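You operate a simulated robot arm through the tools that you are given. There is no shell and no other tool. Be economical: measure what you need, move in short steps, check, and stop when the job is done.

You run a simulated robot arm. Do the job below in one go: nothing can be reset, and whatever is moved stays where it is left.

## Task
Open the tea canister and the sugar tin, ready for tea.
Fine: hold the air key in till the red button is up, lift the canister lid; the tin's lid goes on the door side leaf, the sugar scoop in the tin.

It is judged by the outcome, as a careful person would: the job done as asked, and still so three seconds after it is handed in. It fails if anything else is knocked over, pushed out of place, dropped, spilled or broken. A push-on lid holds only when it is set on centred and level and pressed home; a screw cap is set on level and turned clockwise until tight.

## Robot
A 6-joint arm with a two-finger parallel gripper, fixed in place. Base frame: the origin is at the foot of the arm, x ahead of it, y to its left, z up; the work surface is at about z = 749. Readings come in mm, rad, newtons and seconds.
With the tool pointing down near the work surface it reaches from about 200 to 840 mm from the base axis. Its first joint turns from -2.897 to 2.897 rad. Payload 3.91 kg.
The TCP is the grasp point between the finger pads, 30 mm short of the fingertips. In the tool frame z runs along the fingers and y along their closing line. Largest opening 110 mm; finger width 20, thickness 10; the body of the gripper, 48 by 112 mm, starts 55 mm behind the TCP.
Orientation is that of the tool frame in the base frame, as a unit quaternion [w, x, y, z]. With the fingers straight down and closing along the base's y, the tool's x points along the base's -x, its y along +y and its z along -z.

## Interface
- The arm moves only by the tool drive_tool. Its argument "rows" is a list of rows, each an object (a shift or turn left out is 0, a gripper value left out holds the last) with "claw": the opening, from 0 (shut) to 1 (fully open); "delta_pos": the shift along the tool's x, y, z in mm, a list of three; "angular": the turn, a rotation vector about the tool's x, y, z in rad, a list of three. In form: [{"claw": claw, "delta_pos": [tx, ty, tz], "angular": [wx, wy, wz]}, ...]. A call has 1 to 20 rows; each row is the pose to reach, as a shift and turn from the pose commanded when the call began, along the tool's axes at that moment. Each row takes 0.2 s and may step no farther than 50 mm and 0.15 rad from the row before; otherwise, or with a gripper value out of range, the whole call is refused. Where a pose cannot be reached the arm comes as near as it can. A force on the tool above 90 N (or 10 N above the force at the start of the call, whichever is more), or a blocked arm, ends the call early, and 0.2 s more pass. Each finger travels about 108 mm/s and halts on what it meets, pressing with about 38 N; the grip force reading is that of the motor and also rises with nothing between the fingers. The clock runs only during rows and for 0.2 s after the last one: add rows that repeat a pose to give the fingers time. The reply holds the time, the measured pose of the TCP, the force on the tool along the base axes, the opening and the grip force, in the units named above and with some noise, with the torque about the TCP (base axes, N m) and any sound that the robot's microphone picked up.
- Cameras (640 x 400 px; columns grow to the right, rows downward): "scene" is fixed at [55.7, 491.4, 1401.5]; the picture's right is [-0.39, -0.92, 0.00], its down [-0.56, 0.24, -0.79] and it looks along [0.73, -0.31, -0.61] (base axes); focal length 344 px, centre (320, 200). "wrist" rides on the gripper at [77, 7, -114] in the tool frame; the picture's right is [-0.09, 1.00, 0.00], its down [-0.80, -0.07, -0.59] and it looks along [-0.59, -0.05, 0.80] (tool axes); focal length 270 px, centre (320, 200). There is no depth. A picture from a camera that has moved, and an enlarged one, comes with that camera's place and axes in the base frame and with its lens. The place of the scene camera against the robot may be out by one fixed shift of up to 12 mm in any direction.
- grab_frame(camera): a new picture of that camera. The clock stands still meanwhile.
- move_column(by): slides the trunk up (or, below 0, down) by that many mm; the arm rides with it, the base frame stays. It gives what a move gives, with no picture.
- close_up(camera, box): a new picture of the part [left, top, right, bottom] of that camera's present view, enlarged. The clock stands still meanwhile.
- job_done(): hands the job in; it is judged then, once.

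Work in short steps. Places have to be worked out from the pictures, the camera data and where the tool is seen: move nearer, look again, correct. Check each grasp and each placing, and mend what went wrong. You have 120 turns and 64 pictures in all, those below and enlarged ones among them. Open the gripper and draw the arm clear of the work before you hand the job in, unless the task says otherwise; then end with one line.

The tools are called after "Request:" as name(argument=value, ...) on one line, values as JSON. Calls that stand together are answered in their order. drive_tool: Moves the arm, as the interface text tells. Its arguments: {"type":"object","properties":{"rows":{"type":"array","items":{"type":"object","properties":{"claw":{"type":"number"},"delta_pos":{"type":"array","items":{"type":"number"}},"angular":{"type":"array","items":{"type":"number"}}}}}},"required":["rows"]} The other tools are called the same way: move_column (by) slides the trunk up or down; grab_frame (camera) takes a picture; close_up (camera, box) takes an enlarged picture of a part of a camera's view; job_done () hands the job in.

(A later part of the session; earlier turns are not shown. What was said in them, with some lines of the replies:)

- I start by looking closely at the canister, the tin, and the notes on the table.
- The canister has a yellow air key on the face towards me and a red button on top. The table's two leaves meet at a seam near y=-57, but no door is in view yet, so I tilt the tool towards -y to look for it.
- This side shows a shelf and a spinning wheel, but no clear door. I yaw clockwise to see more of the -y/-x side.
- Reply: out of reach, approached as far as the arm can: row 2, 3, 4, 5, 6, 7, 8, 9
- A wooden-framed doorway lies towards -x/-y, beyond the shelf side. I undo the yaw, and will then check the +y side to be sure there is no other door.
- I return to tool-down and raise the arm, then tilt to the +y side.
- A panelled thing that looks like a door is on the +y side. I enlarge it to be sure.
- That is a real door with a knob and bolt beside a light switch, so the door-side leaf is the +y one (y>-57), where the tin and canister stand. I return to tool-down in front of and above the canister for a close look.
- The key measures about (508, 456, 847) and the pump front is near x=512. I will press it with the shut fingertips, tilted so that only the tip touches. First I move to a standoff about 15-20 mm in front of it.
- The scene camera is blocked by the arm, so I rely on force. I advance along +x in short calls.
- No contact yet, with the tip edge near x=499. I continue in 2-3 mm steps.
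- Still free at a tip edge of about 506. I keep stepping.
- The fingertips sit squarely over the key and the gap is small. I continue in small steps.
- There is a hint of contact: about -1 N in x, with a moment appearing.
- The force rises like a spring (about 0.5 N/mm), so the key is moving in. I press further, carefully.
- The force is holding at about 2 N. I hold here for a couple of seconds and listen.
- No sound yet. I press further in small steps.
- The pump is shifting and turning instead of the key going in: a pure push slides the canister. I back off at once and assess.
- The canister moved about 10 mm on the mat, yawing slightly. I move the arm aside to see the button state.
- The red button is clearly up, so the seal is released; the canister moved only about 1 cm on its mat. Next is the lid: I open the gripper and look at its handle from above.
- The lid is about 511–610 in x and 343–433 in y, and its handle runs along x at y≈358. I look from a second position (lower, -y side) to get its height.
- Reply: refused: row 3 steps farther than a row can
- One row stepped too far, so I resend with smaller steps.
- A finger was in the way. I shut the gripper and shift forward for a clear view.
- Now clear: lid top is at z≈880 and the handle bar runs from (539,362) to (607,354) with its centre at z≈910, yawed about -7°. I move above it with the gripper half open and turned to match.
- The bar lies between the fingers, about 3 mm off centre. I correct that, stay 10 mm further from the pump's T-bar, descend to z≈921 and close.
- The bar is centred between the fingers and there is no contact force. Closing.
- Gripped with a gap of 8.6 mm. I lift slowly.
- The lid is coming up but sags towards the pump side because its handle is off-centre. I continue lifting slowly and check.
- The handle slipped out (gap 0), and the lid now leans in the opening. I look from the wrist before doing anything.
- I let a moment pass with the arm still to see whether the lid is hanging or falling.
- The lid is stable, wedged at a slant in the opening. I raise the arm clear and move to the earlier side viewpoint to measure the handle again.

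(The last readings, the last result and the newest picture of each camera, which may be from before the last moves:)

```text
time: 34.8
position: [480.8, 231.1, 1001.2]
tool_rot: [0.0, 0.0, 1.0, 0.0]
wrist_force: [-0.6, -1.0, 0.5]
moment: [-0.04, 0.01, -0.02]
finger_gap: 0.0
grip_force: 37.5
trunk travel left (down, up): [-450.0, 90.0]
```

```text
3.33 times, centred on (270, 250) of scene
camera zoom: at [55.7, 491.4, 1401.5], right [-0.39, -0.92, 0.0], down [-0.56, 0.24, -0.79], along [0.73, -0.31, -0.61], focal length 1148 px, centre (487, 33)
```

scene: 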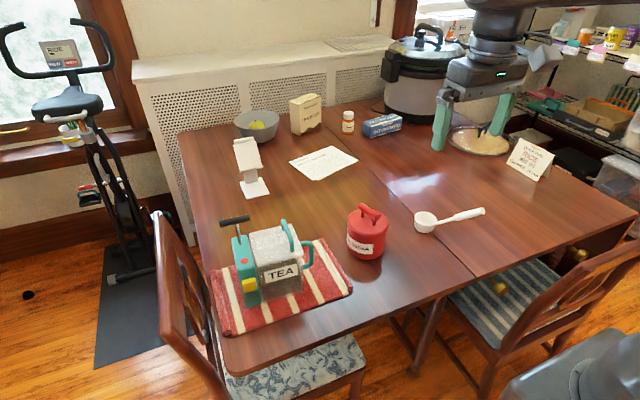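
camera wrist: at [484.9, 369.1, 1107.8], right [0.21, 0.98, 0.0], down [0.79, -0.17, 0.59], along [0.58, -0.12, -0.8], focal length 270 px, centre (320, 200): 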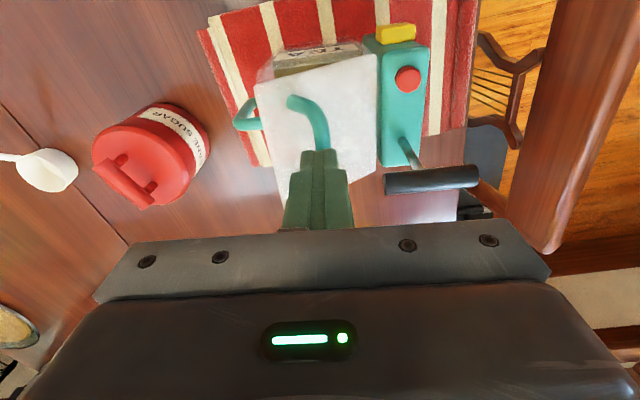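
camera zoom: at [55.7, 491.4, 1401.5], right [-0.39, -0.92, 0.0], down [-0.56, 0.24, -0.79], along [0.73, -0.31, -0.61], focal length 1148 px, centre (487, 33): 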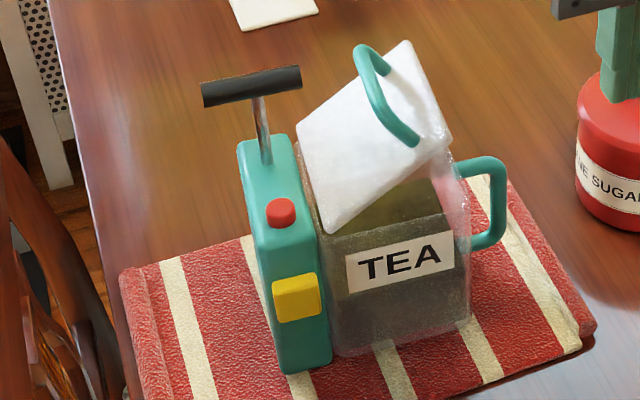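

The lid's pump-side edge has stayed along the pump, while the handle side rose and holds there. So the lid is hinged on the pump side and needs swinging up. I will hook the shut fingertips under its free edge from the -y side with the tool tilted, and swing it gently upright.

Request:
drive_tool(rows=[{"claw": 0, "delta_pos": [-10, 1, 0], "angular": [-0.15, 0, 0]}, {"claw": 0, "delta_pos": [-20, 2, 0], "angular": [-0.3, 0, 0]}, {"claw": 0, "delta_pos": [-30, 3, 0], "angular": [-0.45, 0, 0]}, {"claw": 0, "delta_pos": [-40, 4, 10], "angular": [-0.6, 0, 0]}, {"claw": 0, "delta_pos": [-50, 5, 20], "angular": [-0.75, 0, 0]}, {"claw": 0, "delta_pos": [-60, 6, 30], "angular": [-0.9, 0, 0]}, {"claw": 0, "delta_pos": [-70, 7, 40], "angular": [-1.05, 0, 0]}, {"claw": 0, "delta_pos": [-79, 9, 61], "angular": [-1.2, 0, 0]}])

Request:
close_up(camera="scene", box=[220, 150, 400, 310])

```text
time: 36.6
position: [561.9, 241.7, 939.9]
tool_rot: [0.001, -0.001, 0.824, 0.566]
wrist_force: [-0.3, -0.1, 1.0]
moment: [0.04, -0.01, 0.03]
finger_gap: 0.0
grip_force: 37.8
trunk travel left (down, up): [-450.0, 90.0]
```

```text
2.50 times, centred on (310, 230) of scene
camera zoom: at [55.7, 491.4, 1401.5], right [-0.39, -0.92, 0.0], down [-0.56, 0.24, -0.79], along [0.73, -0.31, -0.61], focal length 861 px, centre (345, 125)
```

zoom: 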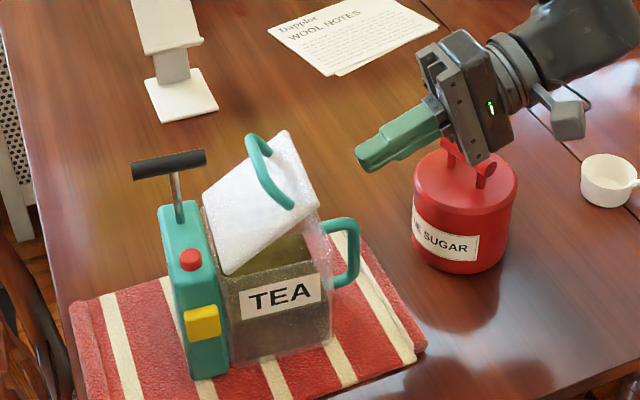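

The arm is posed well. I advance the tip under the lid's free edge.

Request:
drive_tool(rows=[{"delta_pos": [1, -8, 25]}, {"delta_pos": [2, -8, 45]}, {"delta_pos": [2, -6, 58]}])

Request:
close_up(camera="scene", box=[220, 180, 340, 300])

Request:
grab_frame(camera="wrist")

```text
time: 37.4
position: [559.9, 294.2, 913.8]
tool_rot: [0.001, 0.0, 0.825, 0.565]
wrist_force: [-0.3, -0.9, 0.2]
moment: [0.0, 0.03, 0.02]
finger_gap: 0.2
grip_force: 37.1
trunk travel left (down, up): [-450.0, 90.0]
```

```text
3.33 times, centred on (280, 240) of scene
camera zoom: at [55.7, 491.4, 1401.5], right [-0.39, -0.92, 0.0], down [-0.56, 0.24, -0.79], along [0.73, -0.31, -0.61], focal length 1148 px, centre (453, 67)
```

zoom: 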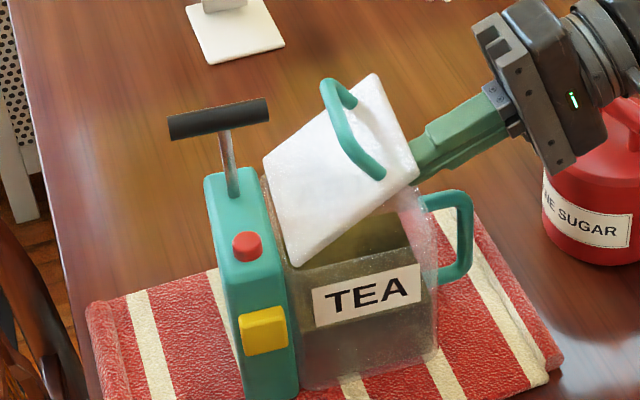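

```text
26 pictures are left
camera wrist: at [480.4, 189.0, 961.8], right [0.09, 0.36, 0.93], down [0.8, -0.58, 0.15], along [0.59, 0.73, -0.34], focal length 270 px, centre (320, 200)
```

wrist: 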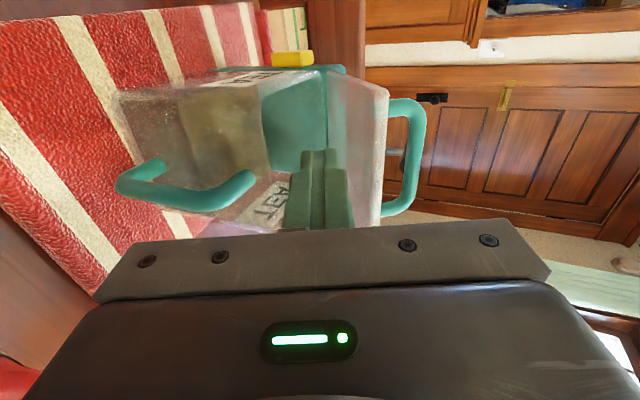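

The tip is under the lid's free edge and the door-side view confirms it. I swing the lid up along an arc.

Request:
drive_tool(rows=[{"delta_pos": [0, 1.8, 10]}, {"delta_pos": [0, 7.4, 10.5]}, {"delta_pos": [0, 12.9, 11.1]}, {"delta_pos": [0, 18, 11.8]}, {"delta_pos": [0, 23.1, 12.5]}, {"delta_pos": [0, 28, 13.8]}, {"delta_pos": [0, 32.7, 15.2]}])

Request:
close_up(camera="scene", box=[220, 180, 340, 300])

```text
time: 39.0
position: [559.0, 319.3, 939.2]
tool_rot: [0.0, 0.0, 0.826, 0.564]
wrist_force: [-0.3, 0.2, -0.8]
moment: [0.0, 0.0, 0.0]
finger_gap: 0.1
grip_force: 37.9
trunk travel left (down, up): [-450.0, 90.0]
```

```text
3.33 times, centred on (280, 240) of scene
camera zoom: at [55.7, 491.4, 1401.5], right [-0.39, -0.92, 0.0], down [-0.56, 0.24, -0.79], along [0.73, -0.31, -0.61], focal length 1148 px, centre (453, 67)
```

zoom: 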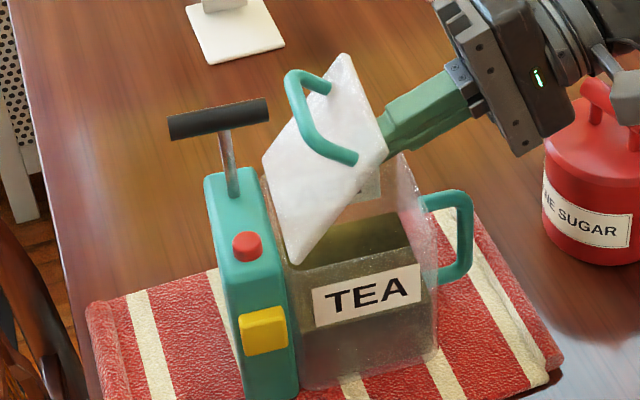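

It swings freely on its hinge with no load, and the canister stays still. I continue towards upright.

Request:
drive_tool(rows=[{"delta_pos": [0, 7.8, 3.4]}, {"delta_pos": [0, 14.6, 7.2]}, {"delta_pos": [0, 20.5, 11.3]}, {"delta_pos": [0, 24.5, 16.2]}, {"delta_pos": [0, 26.7, 21.8]}])

Request:
close_up(camera="scene", box=[220, 170, 340, 290])

```text
time: 40.2
position: [559.1, 349.3, 955.5]
tool_rot: [0.0, 0.0, 0.826, 0.564]
wrist_force: [-0.5, 0.8, 0.0]
moment: [-0.05, 0.01, 0.01]
finger_gap: 0.1
grip_force: 38.1
trunk travel left (down, up): [-450.0, 90.0]
```

```text
3.33 times, centred on (280, 230) of scene
camera zoom: at [55.7, 491.4, 1401.5], right [-0.39, -0.92, 0.0], down [-0.56, 0.24, -0.79], along [0.73, -0.31, -0.61], focal length 1148 px, centre (453, 100)
```

zoom: 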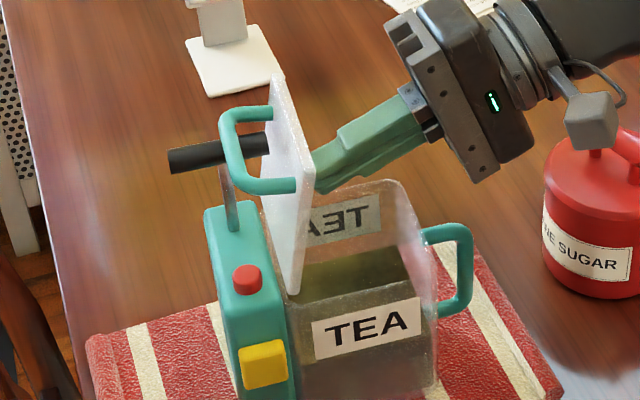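

The lid is practically upright. I withdraw straight back along the fingers and check that it stays.

Request:
drive_tool(rows=[{"delta_pos": [0, 0, -20]}, {"delta_pos": [0, 0, -60]}, {"delta_pos": [0, 0, -100]}, {"delta_pos": [0, 30, -120]}, {"delta_pos": [0, 60, -120]}, {"delta_pos": [0, 90, -120]}])

Request:
close_up(camera="scene", box=[220, 150, 400, 310])

```text
time: 41.6
position: [559.1, 269.9, 1084.4]
tool_rot: [0.0, 0.0, 0.825, 0.565]
wrist_force: [1.1, 1.3, 0.3]
moment: [-0.02, 0.0, -0.02]
finger_gap: 0.0
grip_force: 37.6
trunk travel left (down, up): [-450.0, 90.0]
```

```text
2.50 times, centred on (310, 230) of scene
camera zoom: at [55.7, 491.4, 1401.5], right [-0.39, -0.92, 0.0], down [-0.56, 0.24, -0.79], along [0.73, -0.31, -0.61], focal length 861 px, centre (345, 125)
```

zoom: 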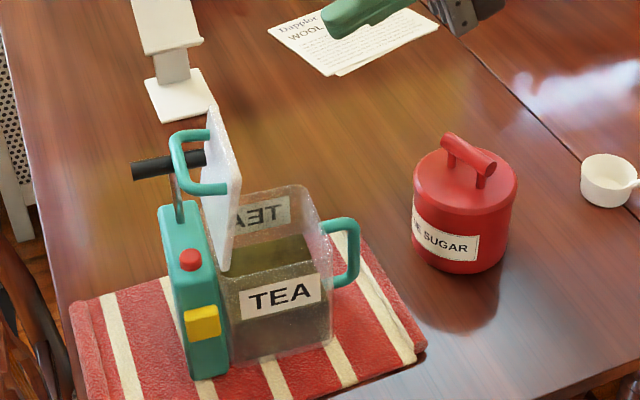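

The canister is open and the lid stays up. Next is the sugar tin: I return to tool-down with the gripper open and look at its lid.

Request:
drive_tool(rows=[{"claw": 1, "delta_pos": [9, -16, -12], "angular": [0.15, 0, 0]}, {"claw": 1, "delta_pos": [18, -32, -25], "angular": [0.3, 0, 0]}, {"claw": 1, "delta_pos": [27, -48, -37], "angular": [0.45, 0, 0]}, {"claw": 1, "delta_pos": [36, -64, -50], "angular": [0.6, 0, 0]}, {"claw": 1, "delta_pos": [45, -80, -62], "angular": [0.75, 0, 0]}, {"claw": 1, "delta_pos": [54, -96, -75], "angular": [0.9, 0, 0]}, {"claw": 1, "delta_pos": [62, -112, -87], "angular": [1.05, 0, 0]}, {"claw": 1, "delta_pos": [69, -129, -100], "angular": [1.2, 0, 0]}])

Request:
grab_frame(camera="wrist")

```text
time: 43.4
position: [489.8, 129.7, 1000.8]
tool_rot: [0.0, 0.0, 1.0, 0.0]
wrist_force: [-0.3, -0.3, 0.0]
moment: [0.0, -0.01, 0.0]
finger_gap: 110.1
grip_force: 0.0
trunk travel left (down, up): [-450.0, 90.0]
```

```text
22 pictures are left
camera wrist: at [411.2, 136.7, 1114.7], right [0.09, 1.0, 0.0], down [0.8, -0.07, 0.59], along [0.59, -0.05, -0.8], focal length 270 px, centre (320, 200)
```

wrist: 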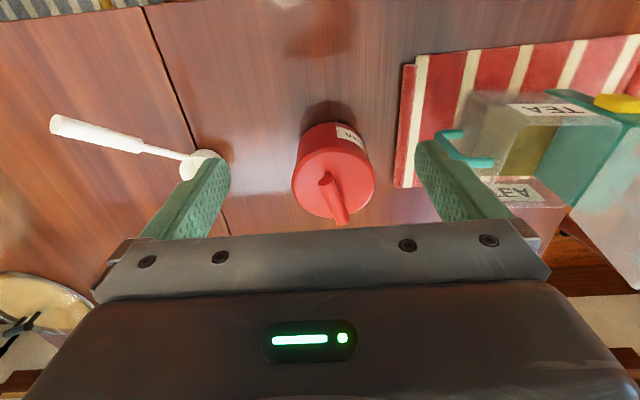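

The tin's lid bar is about 64 mm long, centred near (594,138) and yawed about +15°. I move above it, turned to match, and look again to refine the height.

Request:
drive_tool(rows=[{"claw": 0.5, "delta_pos": [-35, 3, 0], "angular": [0, 0, -0.09]}, {"claw": 0.5, "delta_pos": [-70, 6, 15], "angular": [0, 0, -0.18]}, {"claw": 0.5, "delta_pos": [-104, 8, 30], "angular": [0, 0, -0.267]}, {"claw": 0.5, "delta_pos": [-104, 8, 50], "angular": [0, 0, -0.267]}])

Request:
close_up(camera="wrist", box=[200, 40, 440, 240])

```text
time: 44.4
position: [593.9, 138.4, 951.0]
tool_rot: [0.0, -0.133, 0.991, 0.0]
wrist_force: [0.8, -0.1, -0.2]
moment: [-0.03, 0.01, 0.0]
finger_gap: 54.9
grip_force: 0.1
trunk travel left (down, up): [-450.0, 90.0]
```

```text
2.00 times, centred on (320, 140) of wrist
camera zoom: at [516.7, 124.0, 1064.5], right [-0.18, 0.98, 0.0], down [0.79, 0.14, 0.59], along [0.58, 0.11, -0.8], focal length 541 px, centre (320, 320)
```

zoom: 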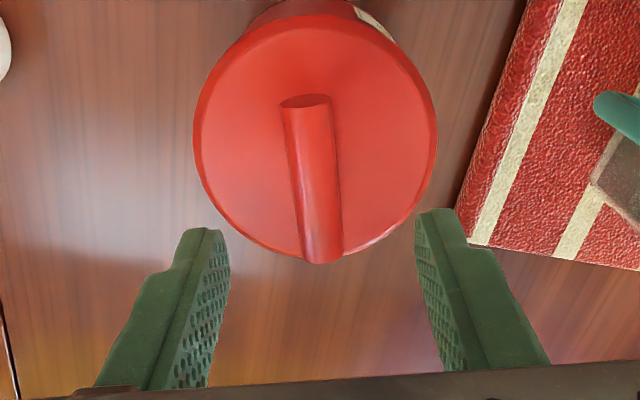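

Both wrist views agree: the bar top is at z≈865, 16 mm thick, and aligned with the fingers. I descend to TCP z≈873 and close.

Request:
drive_tool(rows=[{"claw": 0.5, "delta_pos": [0, 0, 30]}, {"claw": 0.5, "delta_pos": [0, 0, 60]}, {"claw": 0.5, "delta_pos": [0, 0, 72]}, {"claw": 0.5, "delta_pos": [0, 0, 78]}])

Request:
drive_tool(rows=[{"claw": 0.25}, {"claw": 0}, {"claw": 0}, {"claw": 0}])

```text
time: 45.4
position: [593.1, 138.1, 871.9]
tool_rot: [0.0, -0.133, 0.991, 0.0]
wrist_force: [0.2, 0.3, 1.1]
moment: [-0.05, 0.02, 0.02]
finger_gap: 55.0
grip_force: 0.1
trunk travel left (down, up): [-450.0, 90.0]
```

```text
time: 46.4
position: [592.6, 139.0, 870.4]
tool_rot: [0.0, -0.133, 0.991, 0.0]
wrist_force: [0.8, 0.5, 0.4]
moment: [0.0, 0.0, 0.0]
finger_gap: 16.4
grip_force: 37.2
trunk travel left (down, up): [-450.0, 90.0]
heard: snap
```

Gripped at 16.4 mm with full bar thickness between the pads, and I heard a snap (possibly the lid popping loose). I lift slowly and look.

Request:
drive_tool(rows=[{"delta_pos": [0, 0, -3]}, {"delta_pos": [0, 0, -6]}, {"delta_pos": [0, 0, -10]}, {"delta_pos": [0, 0, -16]}])

Request:
close_up(camera="scene", box=[300, 150, 480, 290])

```text
time: 47.4
position: [592.7, 137.8, 887.9]
tool_rot: [0.0, -0.133, 0.991, 0.0]
wrist_force: [-0.6, 0.2, -0.8]
moment: [0.01, 0.04, -0.01]
finger_gap: 16.4
grip_force: 38.0
trunk travel left (down, up): [-450.0, 90.0]
```

```text
2.86 times, centred on (390, 220) of scene
camera zoom: at [55.7, 491.4, 1401.5], right [-0.39, -0.92, 0.0], down [-0.56, 0.24, -0.79], along [0.73, -0.31, -0.61], focal length 984 px, centre (120, 143)
```

zoom: 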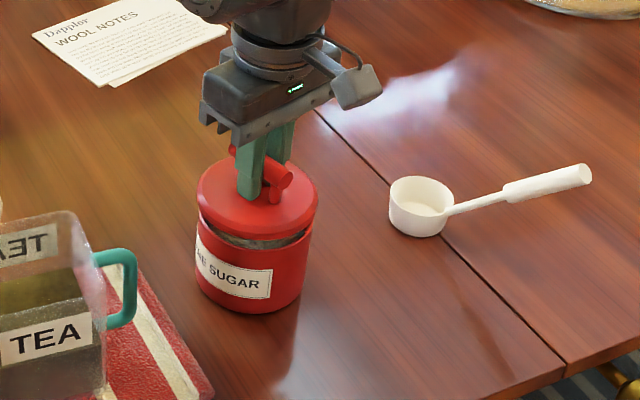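

The lid is free and level on the fingers. I raise it and carry it to a clear spot at (730,150) on the door-side leaf.

Request:
drive_tool(rows=[{"delta_pos": [0, 0, -25]}, {"delta_pos": [0, 0, -50]}, {"delta_pos": [-40, -7, -50]}, {"delta_pos": [-80, -14, -50]}, {"delta_pos": [-115, -21, -50]}, {"delta_pos": [-135.3, -24.6, -45]}, {"delta_pos": [-135.3, -24.6, -20]}, {"delta_pos": [-135.3, -24.6, 10]}])

Request:
grab_frame(camera="wrist")

Request:
grab_frame(camera="scene")

```text
time: 49.2
position: [731.2, 150.7, 877.0]
tool_rot: [0.0, -0.133, 0.991, 0.0]
wrist_force: [0.0, -1.4, -0.7]
moment: [0.03, -0.01, 0.02]
finger_gap: 16.6
grip_force: 37.7
trunk travel left (down, up): [-450.0, 90.0]
```

```text
19 pictures are left
camera wrist: at [654.2, 136.4, 992.0], right [-0.18, 0.98, 0.0], down [0.79, 0.14, 0.59], along [0.58, 0.11, -0.8], focal length 270 px, centre (320, 200)
```

wrist: 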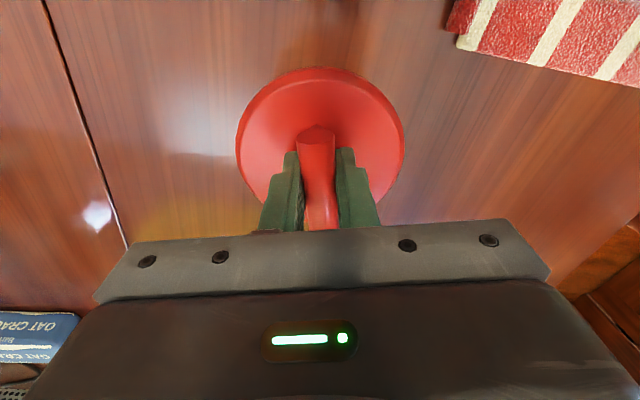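

```text
18 pictures are left
```

scene: 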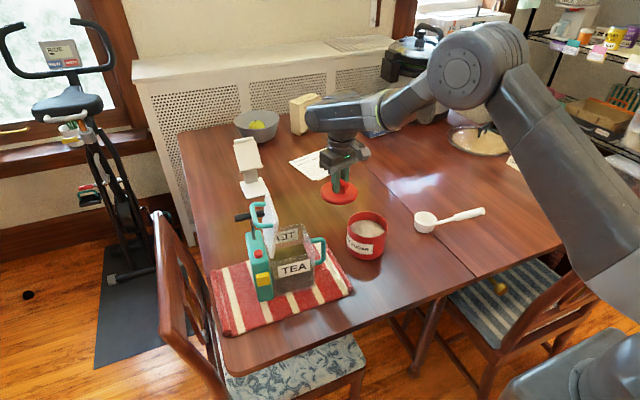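

The tin is open with sugar inside, and the spot below the lid is clear. I lower it.

Request:
drive_tool(rows=[{"delta_pos": [0, 0, 25]}, {"delta_pos": [0, 0, 45]}, {"delta_pos": [0, 0, 53]}])

Request:
drive_tool(rows=[{"delta_pos": [0, 0, 3]}, {"delta_pos": [0, 0, 6]}])

Request:
drive_tool(rows=[{"delta_pos": [0, 0, 3]}])

Request:
drive_tool(rows=[{"delta_pos": [0, 0, 3]}])

```text
time: 50.0
position: [731.3, 150.3, 824.7]
tool_rot: [-0.001, -0.134, 0.991, 0.0]
wrist_force: [0.2, 0.3, 0.0]
moment: [0.0, -0.01, 0.02]
finger_gap: 16.7
grip_force: 37.7
trunk travel left (down, up): [-450.0, 90.0]
```

```text
time: 50.6
position: [731.2, 150.0, 818.9]
tool_rot: [0.0, -0.133, 0.991, 0.001]
wrist_force: [0.0, 0.0, 0.9]
moment: [-0.04, -0.03, 0.01]
finger_gap: 16.6
grip_force: 38.1
trunk travel left (down, up): [-450.0, 90.0]
```

```text
time: 51.0
position: [731.4, 150.1, 815.3]
tool_rot: [0.0, -0.133, 0.991, 0.001]
wrist_force: [0.5, 0.5, 0.2]
moment: [0.01, 0.01, 0.0]
finger_gap: 16.6
grip_force: 38.1
trunk travel left (down, up): [-450.0, 90.0]
```

```text
time: 51.4
position: [731.3, 151.0, 812.5]
tool_rot: [0.0, -0.133, 0.991, 0.0]
wrist_force: [0.7, -0.5, 0.5]
moment: [-0.01, 0.03, 0.02]
finger_gap: 16.4
grip_force: 37.9
trunk travel left (down, up): [-450.0, 90.0]
```

No contact yet at 812.5. I continue in small steps.

Request:
drive_tool(rows=[{"delta_pos": [0, 0, 3]}])

Request:
drive_tool(rows=[{"delta_pos": [0, 0, 2.5]}])

Request:
drive_tool(rows=[{"delta_pos": [0, 0, 2.5]}])

Request:
close_up(camera="scene", box=[290, 130, 410, 220])

```text
time: 51.8
position: [731.5, 149.5, 810.1]
tool_rot: [0.0, -0.133, 0.991, 0.0]
wrist_force: [-0.3, 0.1, 0.3]
moment: [-0.01, 0.0, -0.05]
finger_gap: 16.6
grip_force: 38.7
trunk travel left (down, up): [-450.0, 90.0]
```

```text
time: 52.2
position: [731.5, 150.2, 806.4]
tool_rot: [-0.001, -0.134, 0.991, 0.0]
wrist_force: [0.6, -0.8, 0.1]
moment: [-0.01, 0.03, -0.01]
finger_gap: 16.7
grip_force: 38.0
trunk travel left (down, up): [-450.0, 90.0]
```

```text
time: 52.6
position: [731.7, 149.3, 804.0]
tool_rot: [0.0, -0.133, 0.991, 0.001]
wrist_force: [0.1, 0.0, -1.4]
moment: [-0.01, -0.04, -0.02]
finger_gap: 16.3
grip_force: 37.6
trunk travel left (down, up): [-450.0, 90.0]
```

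```text
4.44 times, centred on (350, 175) of scene
camera zoom: at [55.7, 491.4, 1401.5], right [-0.39, -0.92, 0.0], down [-0.56, 0.24, -0.79], along [0.73, -0.31, -0.61], focal length 1530 px, centre (187, 311)
```

zoom: 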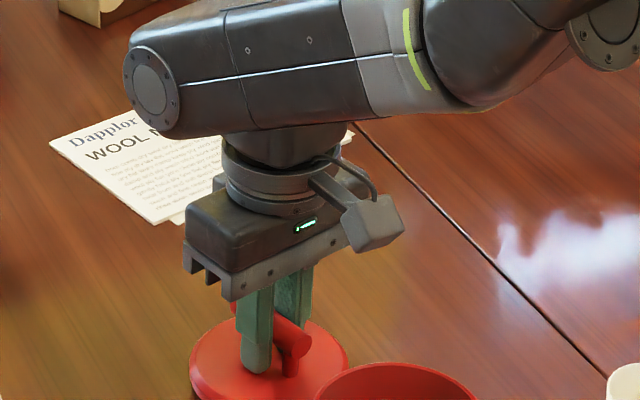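

Nearly down. I continue in 2 mm steps, watching for a vertical reaction.

Request:
drive_tool(rows=[{"delta_pos": [0, 0, 2]}])

Request:
drive_tool(rows=[{"delta_pos": [0, 0, 2]}])

Request:
drive_tool(rows=[{"delta_pos": [0, 0, 2]}])

Request:
drive_tool(rows=[{"delta_pos": [0, 0, 2]}])

```text
time: 53.0
position: [730.2, 150.2, 804.1]
tool_rot: [0.001, -0.133, 0.991, -0.001]
wrist_force: [0.5, 0.2, -0.7]
moment: [0.0, 0.0, 0.03]
finger_gap: 16.5
grip_force: 37.7
trunk travel left (down, up): [-450.0, 90.0]
```

```text
time: 53.4
position: [731.9, 149.8, 800.7]
tool_rot: [-0.001, -0.133, 0.991, 0.001]
wrist_force: [0.0, -0.2, 0.2]
moment: [-0.03, 0.02, -0.04]
finger_gap: 16.7
grip_force: 37.6
trunk travel left (down, up): [-450.0, 90.0]
```

```text
time: 53.8
position: [730.6, 149.7, 797.6]
tool_rot: [0.0, -0.132, 0.991, -0.001]
wrist_force: [0.0, -0.2, -0.9]
moment: [0.0, -0.01, 0.01]
finger_gap: 16.5
grip_force: 37.7
trunk travel left (down, up): [-450.0, 90.0]
```

```text
time: 54.2
position: [731.4, 150.3, 796.7]
tool_rot: [-0.001, -0.133, 0.991, 0.001]
wrist_force: [-0.7, 0.0, -0.4]
moment: [-0.01, -0.02, -0.03]
finger_gap: 16.5
grip_force: 37.6
trunk travel left (down, up): [-450.0, 90.0]
```

Still free at about 796. Continuing.

Request:
drive_tool(rows=[{"delta_pos": [0, 0, 2]}])

Request:
drive_tool(rows=[{"delta_pos": [0, 0, 2]}])

Request:
drive_tool(rows=[{"delta_pos": [0, 0, 2]}])

Request:
drive_tool(rows=[{"delta_pos": [0, 0, 1.5]}])

```text
time: 54.6
position: [730.7, 150.3, 794.5]
tool_rot: [0.0, -0.133, 0.991, 0.001]
wrist_force: [0.0, -0.2, -0.5]
moment: [-0.02, 0.0, 0.01]
finger_gap: 16.5
grip_force: 38.4
trunk travel left (down, up): [-450.0, 90.0]
```

```text
time: 55.0
position: [730.1, 150.9, 792.9]
tool_rot: [-0.001, -0.133, 0.991, 0.0]
wrist_force: [-0.4, 0.1, -1.1]
moment: [0.0, -0.02, -0.03]
finger_gap: 16.5
grip_force: 37.7
trunk travel left (down, up): [-450.0, 90.0]
```

```text
time: 55.4
position: [730.9, 150.8, 790.7]
tool_rot: [0.001, -0.133, 0.991, 0.0]
wrist_force: [-0.7, -0.3, 2.5]
moment: [0.0, 0.0, -0.02]
finger_gap: 16.3
grip_force: 38.0
trunk travel left (down, up): [-450.0, 90.0]
```

```text
time: 55.8
position: [729.4, 150.0, 791.6]
tool_rot: [0.001, -0.133, 0.991, 0.0]
wrist_force: [-2.2, -1.5, 11.5]
moment: [-0.03, 0.31, 0.0]
finger_gap: 16.5
grip_force: 38.0
trunk travel left (down, up): [-450.0, 90.0]
```

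The lid is on the table (11 N reaction). I ease up 1.5 mm, open the fingers and withdraw.

Request:
drive_tool(rows=[{"delta_pos": [0, 0, -1.5]}, {"claw": 0.35, "delta_pos": [0, 0, -1.5]}, {"claw": 0.35, "delta_pos": [0, 0, -1.5]}, {"claw": 0.35, "delta_pos": [0, 0, -1.5]}, {"claw": 0.35, "delta_pos": [0, 0, -30]}, {"claw": 0.35, "delta_pos": [0, 0, -75]}, {"claw": 0.35, "delta_pos": [0, 0, -120]}, {"claw": 0.35, "delta_pos": [0, 0, -160]}, {"claw": 0.35, "delta_pos": [0, 0, -200]}])

```text
time: 57.8
position: [730.7, 150.3, 990.0]
tool_rot: [0.0, -0.134, 0.991, 0.0]
wrist_force: [0.7, 0.1, 0.2]
moment: [0.03, -0.02, 0.02]
finger_gap: 38.7
grip_force: 0.1
trunk travel left (down, up): [-450.0, 90.0]
```

The tin lid is placed. Now the scoop: its bowl is near (606,-60) with the handle towards (583,-251). I plan to grip the handle, swing the bowl to face the robot, then tilt it down into the tin. I move above it with the tool yawed about -97°.

Request:
drive_tool(rows=[{"claw": 0.4, "delta_pos": [14, -14, 2], "angular": [0, 0, 0.14]}, {"delta_pos": [28, -28, 4], "angular": [0, 0, 0.28]}, {"delta_pos": [43, -42, 6], "angular": [0, 0, 0.42]}, {"delta_pos": [57, -56, 8], "angular": [0, 0, 0.56]}, {"delta_pos": [71, -69, 10], "angular": [0, 0, 0.7]}, {"delta_pos": [85, -83, 12], "angular": [0, 0, 0.84]}, {"delta_pos": [100, -97, 15], "angular": [0, 0, 0.98]}, {"delta_pos": [114, -111, 17], "angular": [0, 0, 1.12]}, {"delta_pos": [128, -125, 19], "angular": [0, 0, 1.26]}, {"delta_pos": [142, -139, 21], "angular": [0, 0, 1.4]}, {"delta_pos": [157, -153, 23], "angular": [0, 0, 1.54]}, {"delta_pos": [171, -167, 25], "angular": [0, 0, 1.68]}, {"delta_pos": [185, -181, 27], "angular": [0, 0, 1.82]}, {"delta_pos": [199, -194, 30], "angular": [0, 0, 1.96]}])

Request:
grab_frame(camera="wrist")

Request:
close_up(camera="scene", box=[220, 150, 420, 310])

```text
time: 60.8
position: [588.2, -90.9, 958.8]
tool_rot: [0.001, 0.75, 0.662, -0.001]
wrist_force: [-1.2, 0.1, -0.3]
moment: [0.01, -0.02, -0.03]
finger_gap: 44.3
grip_force: 0.1
trunk travel left (down, up): [-450.0, 90.0]
```

```text
16 pictures are left
camera wrist: at [604.4, -15.2, 1073.8], right [0.98, -0.21, 0.0], down [-0.17, -0.79, 0.59], along [-0.13, -0.58, -0.8], focal length 270 px, centre (320, 200)
```

wrist: 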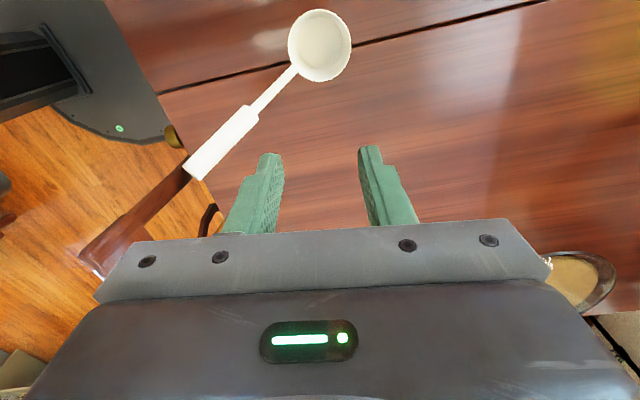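

```text
2.50 times, centred on (320, 230) of scene
camera zoom: at [55.7, 491.4, 1401.5], right [-0.39, -0.92, 0.0], down [-0.56, 0.24, -0.79], along [0.73, -0.31, -0.61], focal length 861 px, centre (320, 125)
```

zoom: 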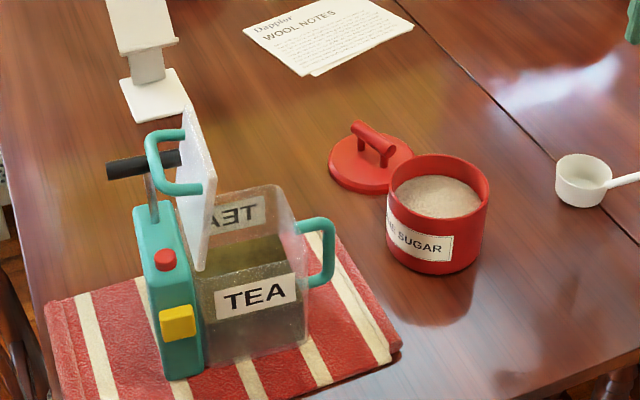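

Triangulating across all views, the scoop's handle rises at about 39° from the bowl at (596,-48) up to its end near (478,-104,885). So I can pick it up by the handle and set the bowl flat on the sugar by pure translation. I reposition at yaw +26° for a check view along the handle.

Request:
drive_tool(rows=[{"claw": 0.4, "delta_pos": [-4, -10, 0], "angular": [0, 0, -0.143]}, {"delta_pos": [-7, -20, 0], "angular": [0, 0, -0.286]}, {"delta_pos": [-11, -29, -1], "angular": [0, 0, -0.428]}, {"delta_pos": [-14, -39, -1], "angular": [0, 0, -0.571]}, {"delta_pos": [-18, -49, -2], "angular": [0, 0, -0.713]}, {"delta_pos": [-21, -59, -2], "angular": [0, 0, -0.856]}, {"delta_pos": [-25, -69, -3], "angular": [0, 0, -0.999]}, {"delta_pos": [-28, -78, -3], "angular": [0, 0, -1.141]}, {"delta_pos": [-32, -88, -4], "angular": [0, 0, -1.284]}, {"delta_pos": [-35, -98, -4], "angular": [0, 0, -1.427]}, {"delta_pos": [-39, -108, -5], "angular": [0, 0, -1.569]}, {"delta_pos": [-42, -118, -5], "angular": [0, 0, -1.712]}, {"delta_pos": [-46, -128, -6], "angular": [0, 0, -1.855]}, {"delta_pos": [-50, -138, -6], "angular": [0, 0, -1.997]}, {"delta_pos": [-53, -147, -6], "angular": [0, 0, -2.14]}])

Request:
grab_frame(camera="wrist")

```text
time: 64.0
position: [437.1, -123.2, 965.2]
tool_rot: [0.0, -0.222, 0.975, 0.0]
wrist_force: [0.1, -0.4, -0.1]
moment: [0.0, -0.01, 0.0]
finger_gap: 43.9
grip_force: 0.1
trunk travel left (down, up): [-450.0, 90.0]
```

```text
14 pictures are left
camera wrist: at [363.3, -151.5, 1079.3], right [-0.35, 0.94, 0.0], down [0.75, 0.28, 0.59], along [0.56, 0.21, -0.8], focal length 270 px, centre (320, 200)
```

wrist: 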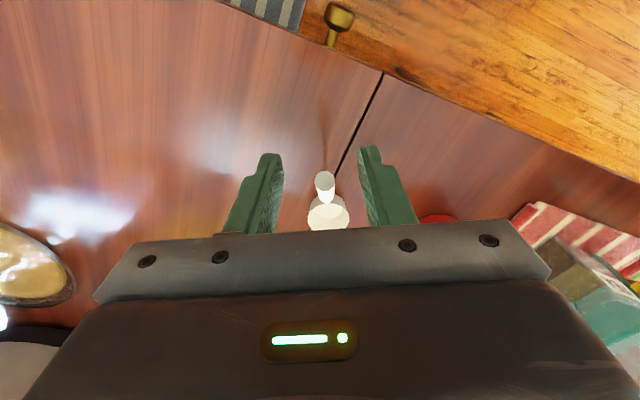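

The view straight down the handle confirms it: the handle end is at (476,-105,885). I move over the lower grip part (520,-84) and descend to it.

Request:
drive_tool(rows=[{"claw": 0.4, "delta_pos": [-45, -0.5, 0]}, {"delta_pos": [-91.7, -0.8, 0]}, {"delta_pos": [-91.7, -0.8, 40]}, {"delta_pos": [-91.7, -0.8, 80]}, {"delta_pos": [-91.7, -0.8, 105]}, {"delta_pos": [-91.7, -0.8, 119]}])

Request:
grab_frame(camera="wrist")

Request:
close_up(camera="scene", box=[380, 150, 540, 260])

```text
time: 65.4
position: [519.0, -85.4, 847.0]
tool_rot: [0.0, -0.222, 0.975, -0.001]
wrist_force: [0.1, 0.2, 0.3]
moment: [-0.01, 0.0, -0.02]
finger_gap: 43.9
grip_force: 0.0
trunk travel left (down, up): [-450.0, 90.0]
```

```text
13 pictures are left
camera wrist: at [446.5, -112.8, 961.2], right [-0.35, 0.94, 0.0], down [0.75, 0.28, 0.59], along [0.56, 0.21, -0.8], focal length 270 px, centre (320, 200)
```

wrist: 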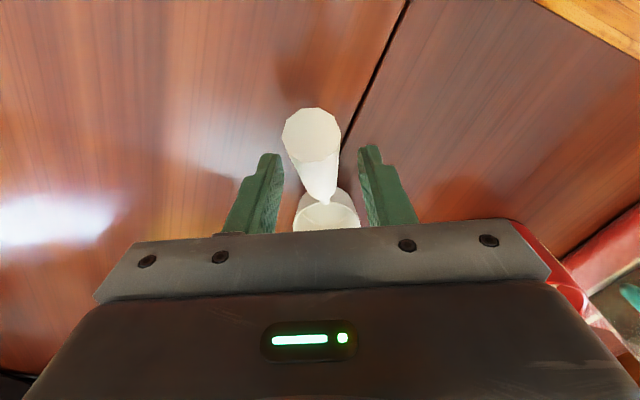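

```text
3.64 times, centred on (460, 205) of scene
camera zoom: at [55.7, 491.4, 1401.5], right [-0.39, -0.92, 0.0], down [-0.56, 0.24, -0.79], along [0.73, -0.31, -0.61], focal length 1252 px, centre (-189, 182)
```

zoom: 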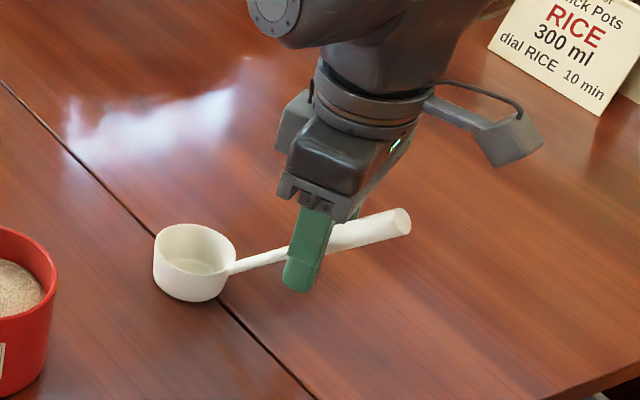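

The fingers straddle the handle at the neck/grip junction. I shift 10 mm up the handle onto the thicker part and close.

Request:
drive_tool(rows=[{"claw": 0.4, "delta_pos": [10, 0, -8]}, {"claw": 0.2, "delta_pos": [10, 0, -8]}, {"claw": 0, "delta_pos": [10, 0, -8]}, {"claw": 0, "delta_pos": [10, 0, -8]}, {"claw": 0, "delta_pos": [10, 0, -8]}])

Request:
drive_tool(rows=[{"delta_pos": [0, 0, -5]}, {"delta_pos": [0, 0, -15]}, {"delta_pos": [0, 0, -30]}])

Request:
close_up(camera="scene", box=[340, 150, 520, 280])

```text
time: 66.6
position: [510.2, -88.6, 854.8]
tool_rot: [0.0, -0.222, 0.975, -0.001]
wrist_force: [0.0, -0.2, -0.2]
moment: [0.01, 0.09, 0.03]
finger_gap: 16.9
grip_force: 37.8
trunk travel left (down, up): [-450.0, 90.0]
```

```text
time: 67.4
position: [511.7, -87.8, 884.1]
tool_rot: [0.0, -0.221, 0.975, 0.0]
wrist_force: [1.1, 0.5, -0.6]
moment: [-0.01, 0.06, 0.01]
finger_gap: 17.0
grip_force: 37.9
trunk travel left (down, up): [-450.0, 90.0]
```

```text
3.08 times, centred on (430, 215) of scene
camera zoom: at [55.7, 491.4, 1401.5], right [-0.39, -0.92, 0.0], down [-0.56, 0.24, -0.79], along [0.73, -0.31, -0.61], focal length 1059 px, centre (-18, 154)
```

zoom: 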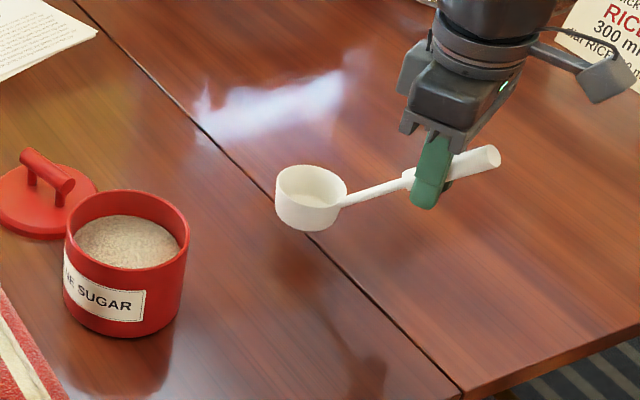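

The scoop is held level with the bowl. I lift it above the tin rim and carry it over the tin.

Request:
drive_tool(rows=[{"delta_pos": [0, 0, -36]}, {"delta_pos": [0, 0, -76]}, {"delta_pos": [-18, 40, -76]}, {"delta_pos": [-36, 80, -76]}, {"delta_pos": [-54, 120, -76]}, {"delta_pos": [-68, 150, -76]}, {"delta_pos": [-77.4, 170.2, -76]}, {"delta_pos": [-77.4, 170.2, -76]}])

Request:
grab_frame(camera="wrist")

Request:
close_up(camera="scene", box=[310, 150, 450, 270])

```text
time: 69.2
position: [509.2, 97.8, 960.1]
tool_rot: [0.001, -0.222, 0.975, 0.0]
wrist_force: [0.4, 0.1, -1.1]
moment: [-0.06, 0.08, 0.01]
finger_gap: 17.0
grip_force: 38.0
trunk travel left (down, up): [-450.0, 90.0]
```

```text
10 pictures are left
camera wrist: at [435.4, 70.6, 1075.3], right [-0.35, 0.94, 0.0], down [0.75, 0.28, 0.59], along [0.56, 0.21, -0.8], focal length 270 px, centre (320, 200)
```

wrist: 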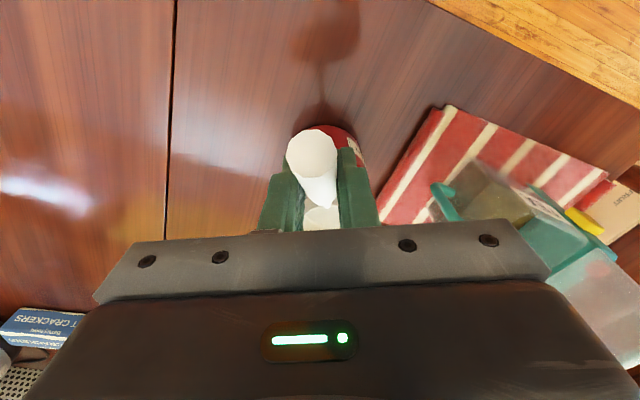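

```text
3.33 times, centred on (380, 210) of scene
camera zoom: at [55.7, 491.4, 1401.5], right [-0.39, -0.92, 0.0], down [-0.56, 0.24, -0.79], along [0.73, -0.31, -0.61], focal length 1148 px, centre (120, 167)
```

zoom: 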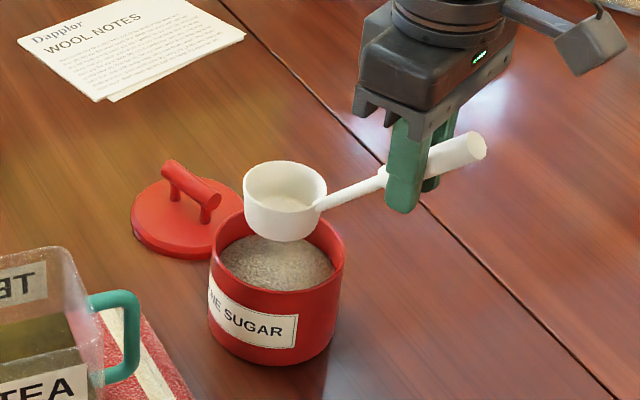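

The bowl is centred over the tin within a few mm, with about 15 mm clearance all round. I lower it stepwise until it meets the sugar.

Request:
drive_tool(rows=[{"delta_pos": [0, 0, 10]}, {"delta_pos": [0, 0, 20]}, {"delta_pos": [0, 0, 28]}])

Request:
drive_tool(rows=[{"delta_pos": [0, 0, 5]}])

Request:
drive_tool(rows=[{"delta_pos": [0, 0, 5]}])

Request:
drive_tool(rows=[{"delta_pos": [0, 0, 4]}])

Request:
close_up(camera="scene", box=[310, 150, 450, 270])

```text
time: 70.0
position: [507.2, 97.8, 932.5]
tool_rot: [-0.001, -0.222, 0.975, -0.001]
wrist_force: [-0.5, 0.6, -1.5]
moment: [-0.06, 0.05, 0.0]
finger_gap: 17.1
grip_force: 38.0
trunk travel left (down, up): [-450.0, 90.0]
```

```text
time: 70.4
position: [508.1, 98.0, 927.0]
tool_rot: [0.0, -0.221, 0.975, 0.0]
wrist_force: [0.0, -1.2, -0.7]
moment: [-0.03, 0.05, 0.02]
finger_gap: 17.0
grip_force: 37.7
trunk travel left (down, up): [-450.0, 90.0]
```

```text
time: 70.8
position: [507.8, 96.9, 921.6]
tool_rot: [-0.001, -0.222, 0.975, 0.0]
wrist_force: [0.4, -0.9, -0.5]
moment: [-0.03, 0.06, -0.01]
finger_gap: 17.3
grip_force: 38.0
trunk travel left (down, up): [-450.0, 90.0]
```

```text
time: 71.2
position: [508.1, 97.9, 917.9]
tool_rot: [0.0, -0.222, 0.975, 0.001]
wrist_force: [-0.4, -0.2, -1.3]
moment: [-0.02, 0.05, 0.01]
finger_gap: 16.8
grip_force: 38.2
trunk travel left (down, up): [-450.0, 90.0]
```

```text
3.33 times, centred on (380, 210) of scene
camera zoom: at [55.7, 491.4, 1401.5], right [-0.39, -0.92, 0.0], down [-0.56, 0.24, -0.79], along [0.73, -0.31, -0.61], focal length 1148 px, centre (120, 167)
```

zoom: 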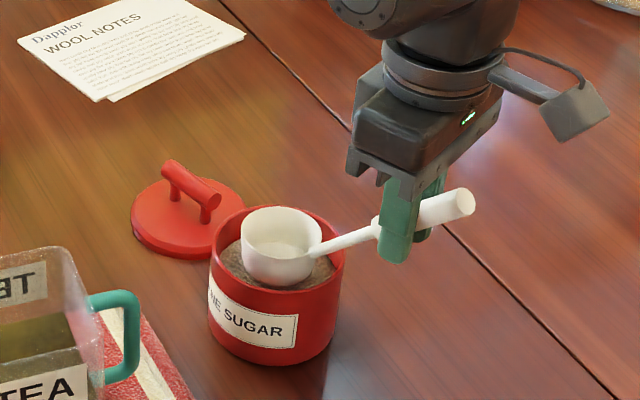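

The bowl is inside the rim and the handle clears it. I continue in small steps.

Request:
drive_tool(rows=[{"delta_pos": [0, 0, 4]}])

Request:
drive_tool(rows=[{"delta_pos": [0, 0, 3]}])

Request:
drive_tool(rows=[{"delta_pos": [0, 0, 3]}])

Request:
drive_tool(rows=[{"delta_pos": [0, 0, 3]}])

```text
time: 71.6
position: [508.3, 98.0, 914.4]
tool_rot: [0.0, -0.221, 0.975, -0.001]
wrist_force: [0.1, 0.8, -1.4]
moment: [0.01, 0.05, 0.0]
finger_gap: 16.9
grip_force: 38.0
trunk travel left (down, up): [-450.0, 90.0]
```

```text
time: 72.0
position: [507.2, 97.0, 911.3]
tool_rot: [0.0, -0.221, 0.975, 0.0]
wrist_force: [-0.7, -0.2, -0.7]
moment: [-0.02, 0.06, 0.0]
finger_gap: 16.8
grip_force: 37.8
trunk travel left (down, up): [-450.0, 90.0]
```

```text
time: 72.4
position: [507.6, 97.2, 907.7]
tool_rot: [0.001, -0.222, 0.975, 0.0]
wrist_force: [0.0, -0.2, 0.3]
moment: [0.01, 0.03, 0.04]
finger_gap: 16.9
grip_force: 37.8
trunk travel left (down, up): [-450.0, 90.0]
```

```text
time: 72.8
position: [507.2, 98.5, 904.0]
tool_rot: [0.0, -0.222, 0.975, 0.0]
wrist_force: [-1.0, 0.0, -1.0]
moment: [-0.03, 0.04, 0.02]
finger_gap: 16.6
grip_force: 37.6
trunk travel left (down, up): [-450.0, 90.0]
```

Still no contact, with the bowl bottom at about 798. Continuing.

Request:
drive_tool(rows=[{"delta_pos": [0, 0, 3]}])

Request:
drive_tool(rows=[{"delta_pos": [0, 0, 2]}])

Request:
drive_tool(rows=[{"delta_pos": [0, 0, 2]}])

Request:
close_up(camera="scene", box=[330, 180, 430, 270])

```text
time: 73.2
position: [507.5, 97.8, 903.2]
tool_rot: [0.0, -0.222, 0.975, 0.0]
wrist_force: [-0.1, 0.3, -0.5]
moment: [-0.01, 0.04, 0.02]
finger_gap: 17.3
grip_force: 38.0
trunk travel left (down, up): [-450.0, 90.0]
```

```text
time: 73.6
position: [508.1, 98.0, 900.6]
tool_rot: [0.0, -0.223, 0.975, 0.0]
wrist_force: [0.0, 0.0, -0.6]
moment: [-0.04, 0.06, 0.01]
finger_gap: 17.4
grip_force: 37.7
trunk travel left (down, up): [-450.0, 90.0]
```

```text
time: 74.0
position: [507.4, 97.3, 897.3]
tool_rot: [-0.001, -0.221, 0.975, -0.001]
wrist_force: [1.2, 0.6, 0.1]
moment: [-0.01, 0.06, 0.04]
finger_gap: 16.6
grip_force: 38.4
trunk travel left (down, up): [-450.0, 90.0]
```

```text
4.44 times, centred on (380, 225) of scene
camera zoom: at [55.7, 491.4, 1401.5], right [-0.39, -0.92, 0.0], down [-0.56, 0.24, -0.79], along [0.73, -0.31, -0.61], focal length 1530 px, centre (53, 89)
```

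zoom: 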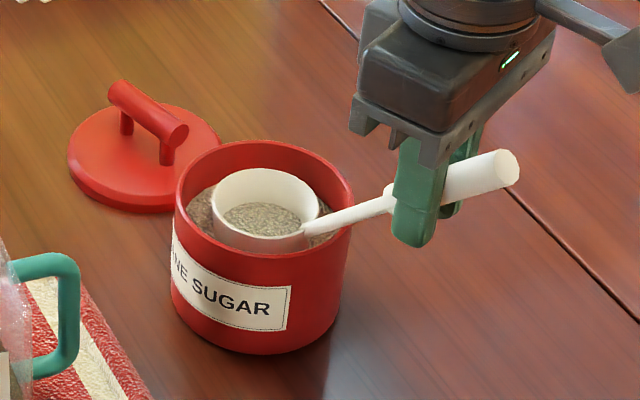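

The bowl has sunk into the sugar and the neck is just above the rim. I lower a little more until it touches.

Request:
drive_tool(rows=[{"delta_pos": [0, 0, 2]}])

Request:
drive_tool(rows=[{"delta_pos": [0, 0, 2]}])

Request:
drive_tool(rows=[{"delta_pos": [0, 0, 2]}])

Request:
drive_tool(rows=[{"delta_pos": [0, 0, 2]}])

```text
time: 74.4
position: [507.2, 97.2, 896.4]
tool_rot: [0.0, -0.222, 0.975, 0.0]
wrist_force: [0.8, 0.1, -1.2]
moment: [0.0, 0.05, -0.03]
finger_gap: 16.8
grip_force: 37.7
trunk travel left (down, up): [-450.0, 90.0]
```

```text
time: 74.8
position: [507.9, 98.1, 894.4]
tool_rot: [0.001, -0.221, 0.975, -0.001]
wrist_force: [3.5, 1.5, 4.5]
moment: [0.18, -0.37, 0.01]
finger_gap: 16.9
grip_force: 37.9
trunk travel left (down, up): [-450.0, 90.0]
```

```text
time: 75.2
position: [508.1, 97.6, 892.7]
tool_rot: [0.0, -0.221, 0.975, 0.0]
wrist_force: [2.9, 2.9, 5.5]
moment: [0.27, -0.43, 0.1]
finger_gap: 17.1
grip_force: 37.9
trunk travel left (down, up): [-450.0, 90.0]
```

```text
time: 75.6
position: [507.5, 97.1, 889.7]
tool_rot: [-0.001, -0.222, 0.975, 0.0]
wrist_force: [1.8, 2.5, 4.3]
moment: [0.19, -0.3, 0.06]
finger_gap: 17.1
grip_force: 37.8
trunk travel left (down, up): [-450.0, 90.0]
```

Contact: the neck or bowl meets the tin. I ease back 4 mm and look.

Request:
drive_tool(rows=[{"delta_pos": [0, 0, -4]}])

Request:
close_up(camera="scene", box=[330, 180, 430, 270])

```text
time: 76.0
position: [506.9, 96.6, 894.5]
tool_rot: [0.0, -0.222, 0.975, 0.0]
wrist_force: [0.7, 1.3, 0.1]
moment: [0.03, -0.04, 0.05]
finger_gap: 16.8
grip_force: 38.0
trunk travel left (down, up): [-450.0, 90.0]
```

```text
4.44 times, centred on (380, 225) of scene
camera zoom: at [55.7, 491.4, 1401.5], right [-0.39, -0.92, 0.0], down [-0.56, 0.24, -0.79], along [0.73, -0.31, -0.61], focal length 1530 px, centre (53, 89)
```

zoom: 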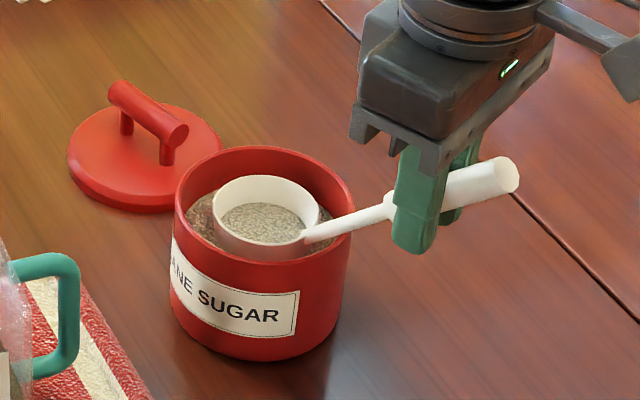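

The neck rests on the rim with the bowl down in the sugar. I release and rise straight up.

Request:
drive_tool(rows=[{"claw": 0.25}, {"claw": 0.45}, {"claw": 0.45}, {"claw": 0.45, "delta_pos": [0, 0, -10]}, {"claw": 0.45, "delta_pos": [0, 0, -45]}, {"claw": 0.45, "delta_pos": [0, 0, -90]}, {"claw": 0.45, "delta_pos": [0, 0, -135]}])

Request:
drive_tool(rows=[{"delta_pos": [40, -20, 0]}, {"delta_pos": [80, -40, 0]}, {"delta_pos": [110, -80, 0]}, {"delta_pos": [130, -120, 0]}, {"delta_pos": [130, -160, 0]}, {"delta_pos": [130, -160, 0]}])

Request:
grab_frame(camera="scene")

Request:
close_up(camera="scene", box=[320, 170, 440, 270])

```text
time: 77.6
position: [506.5, 98.2, 1028.4]
tool_rot: [0.0, -0.222, 0.975, -0.001]
wrist_force: [-0.2, -0.1, 0.5]
moment: [0.0, 0.02, 0.03]
finger_gap: 49.6
grip_force: 0.0
trunk travel left (down, up): [-450.0, 90.0]
```

```text
time: 79.0
position: [460.8, -102.6, 1029.6]
tool_rot: [0.0, -0.221, 0.975, 0.0]
wrist_force: [-0.1, 0.3, -0.9]
moment: [-0.01, 0.04, 0.02]
finger_gap: 49.5
grip_force: 0.0
trunk travel left (down, up): [-450.0, 90.0]
```

```text
5 pictures are left
```

scene: 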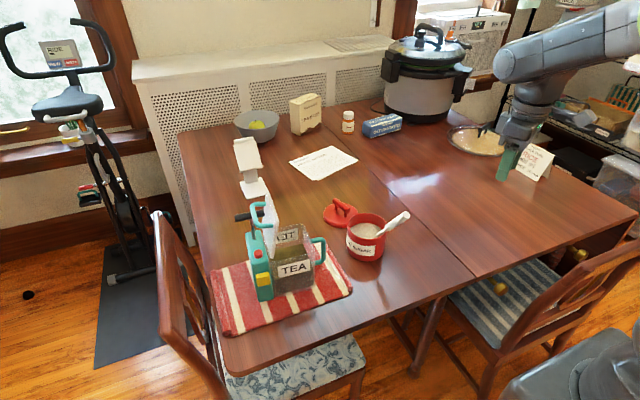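

```text
4.00 times, centred on (380, 220) of scene
camera zoom: at [55.7, 491.4, 1401.5], right [-0.39, -0.92, 0.0], down [-0.56, 0.24, -0.79], along [0.73, -0.31, -0.61], focal length 1377 px, centre (80, 120)
```

zoom: 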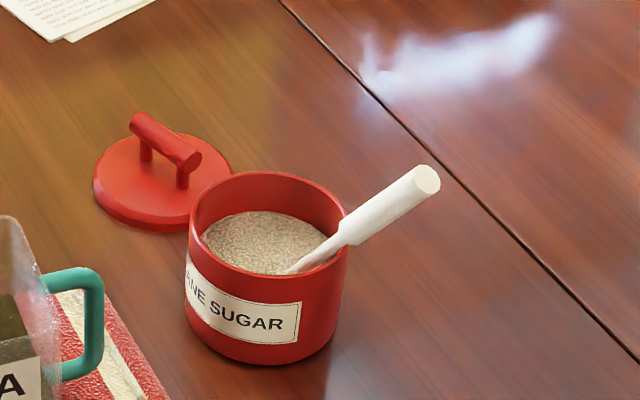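

The scoop is in the sugar with its handle leaning on the rim, and the tin lid lies on the door-side leaf. One last check of the canister.

Request:
close_up(camera="scene", box=[220, 180, 340, 310])

```text
3.08 times, centred on (280, 245) of scene
camera zoom: at [55.7, 491.4, 1401.5], right [-0.39, -0.92, 0.0], down [-0.56, 0.24, -0.79], along [0.73, -0.31, -0.61], focal length 1059 px, centre (443, 62)
```

zoom: 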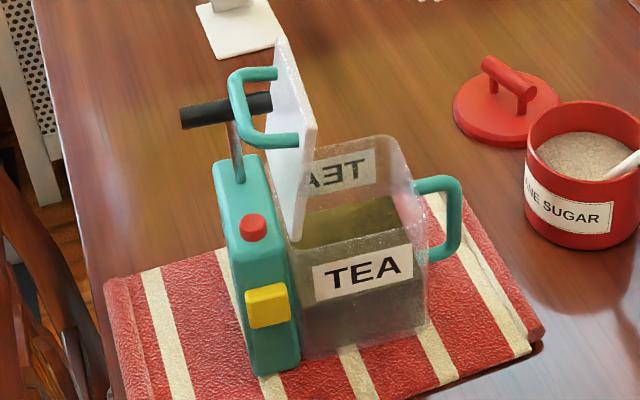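

The canister lid stands open with the red button up, and everything is stable. The gripper is open and clear, so I hand the job in.

Request:
job_done()

```text
The job is handed in.
```

The tea canister is vented and its lid stands open, the sugar tin's lid is on the door-side leaf, and the scoop is in the tin; the canister slid a few centimetres on its mat while I worked, and the tin moved a few millimetres.
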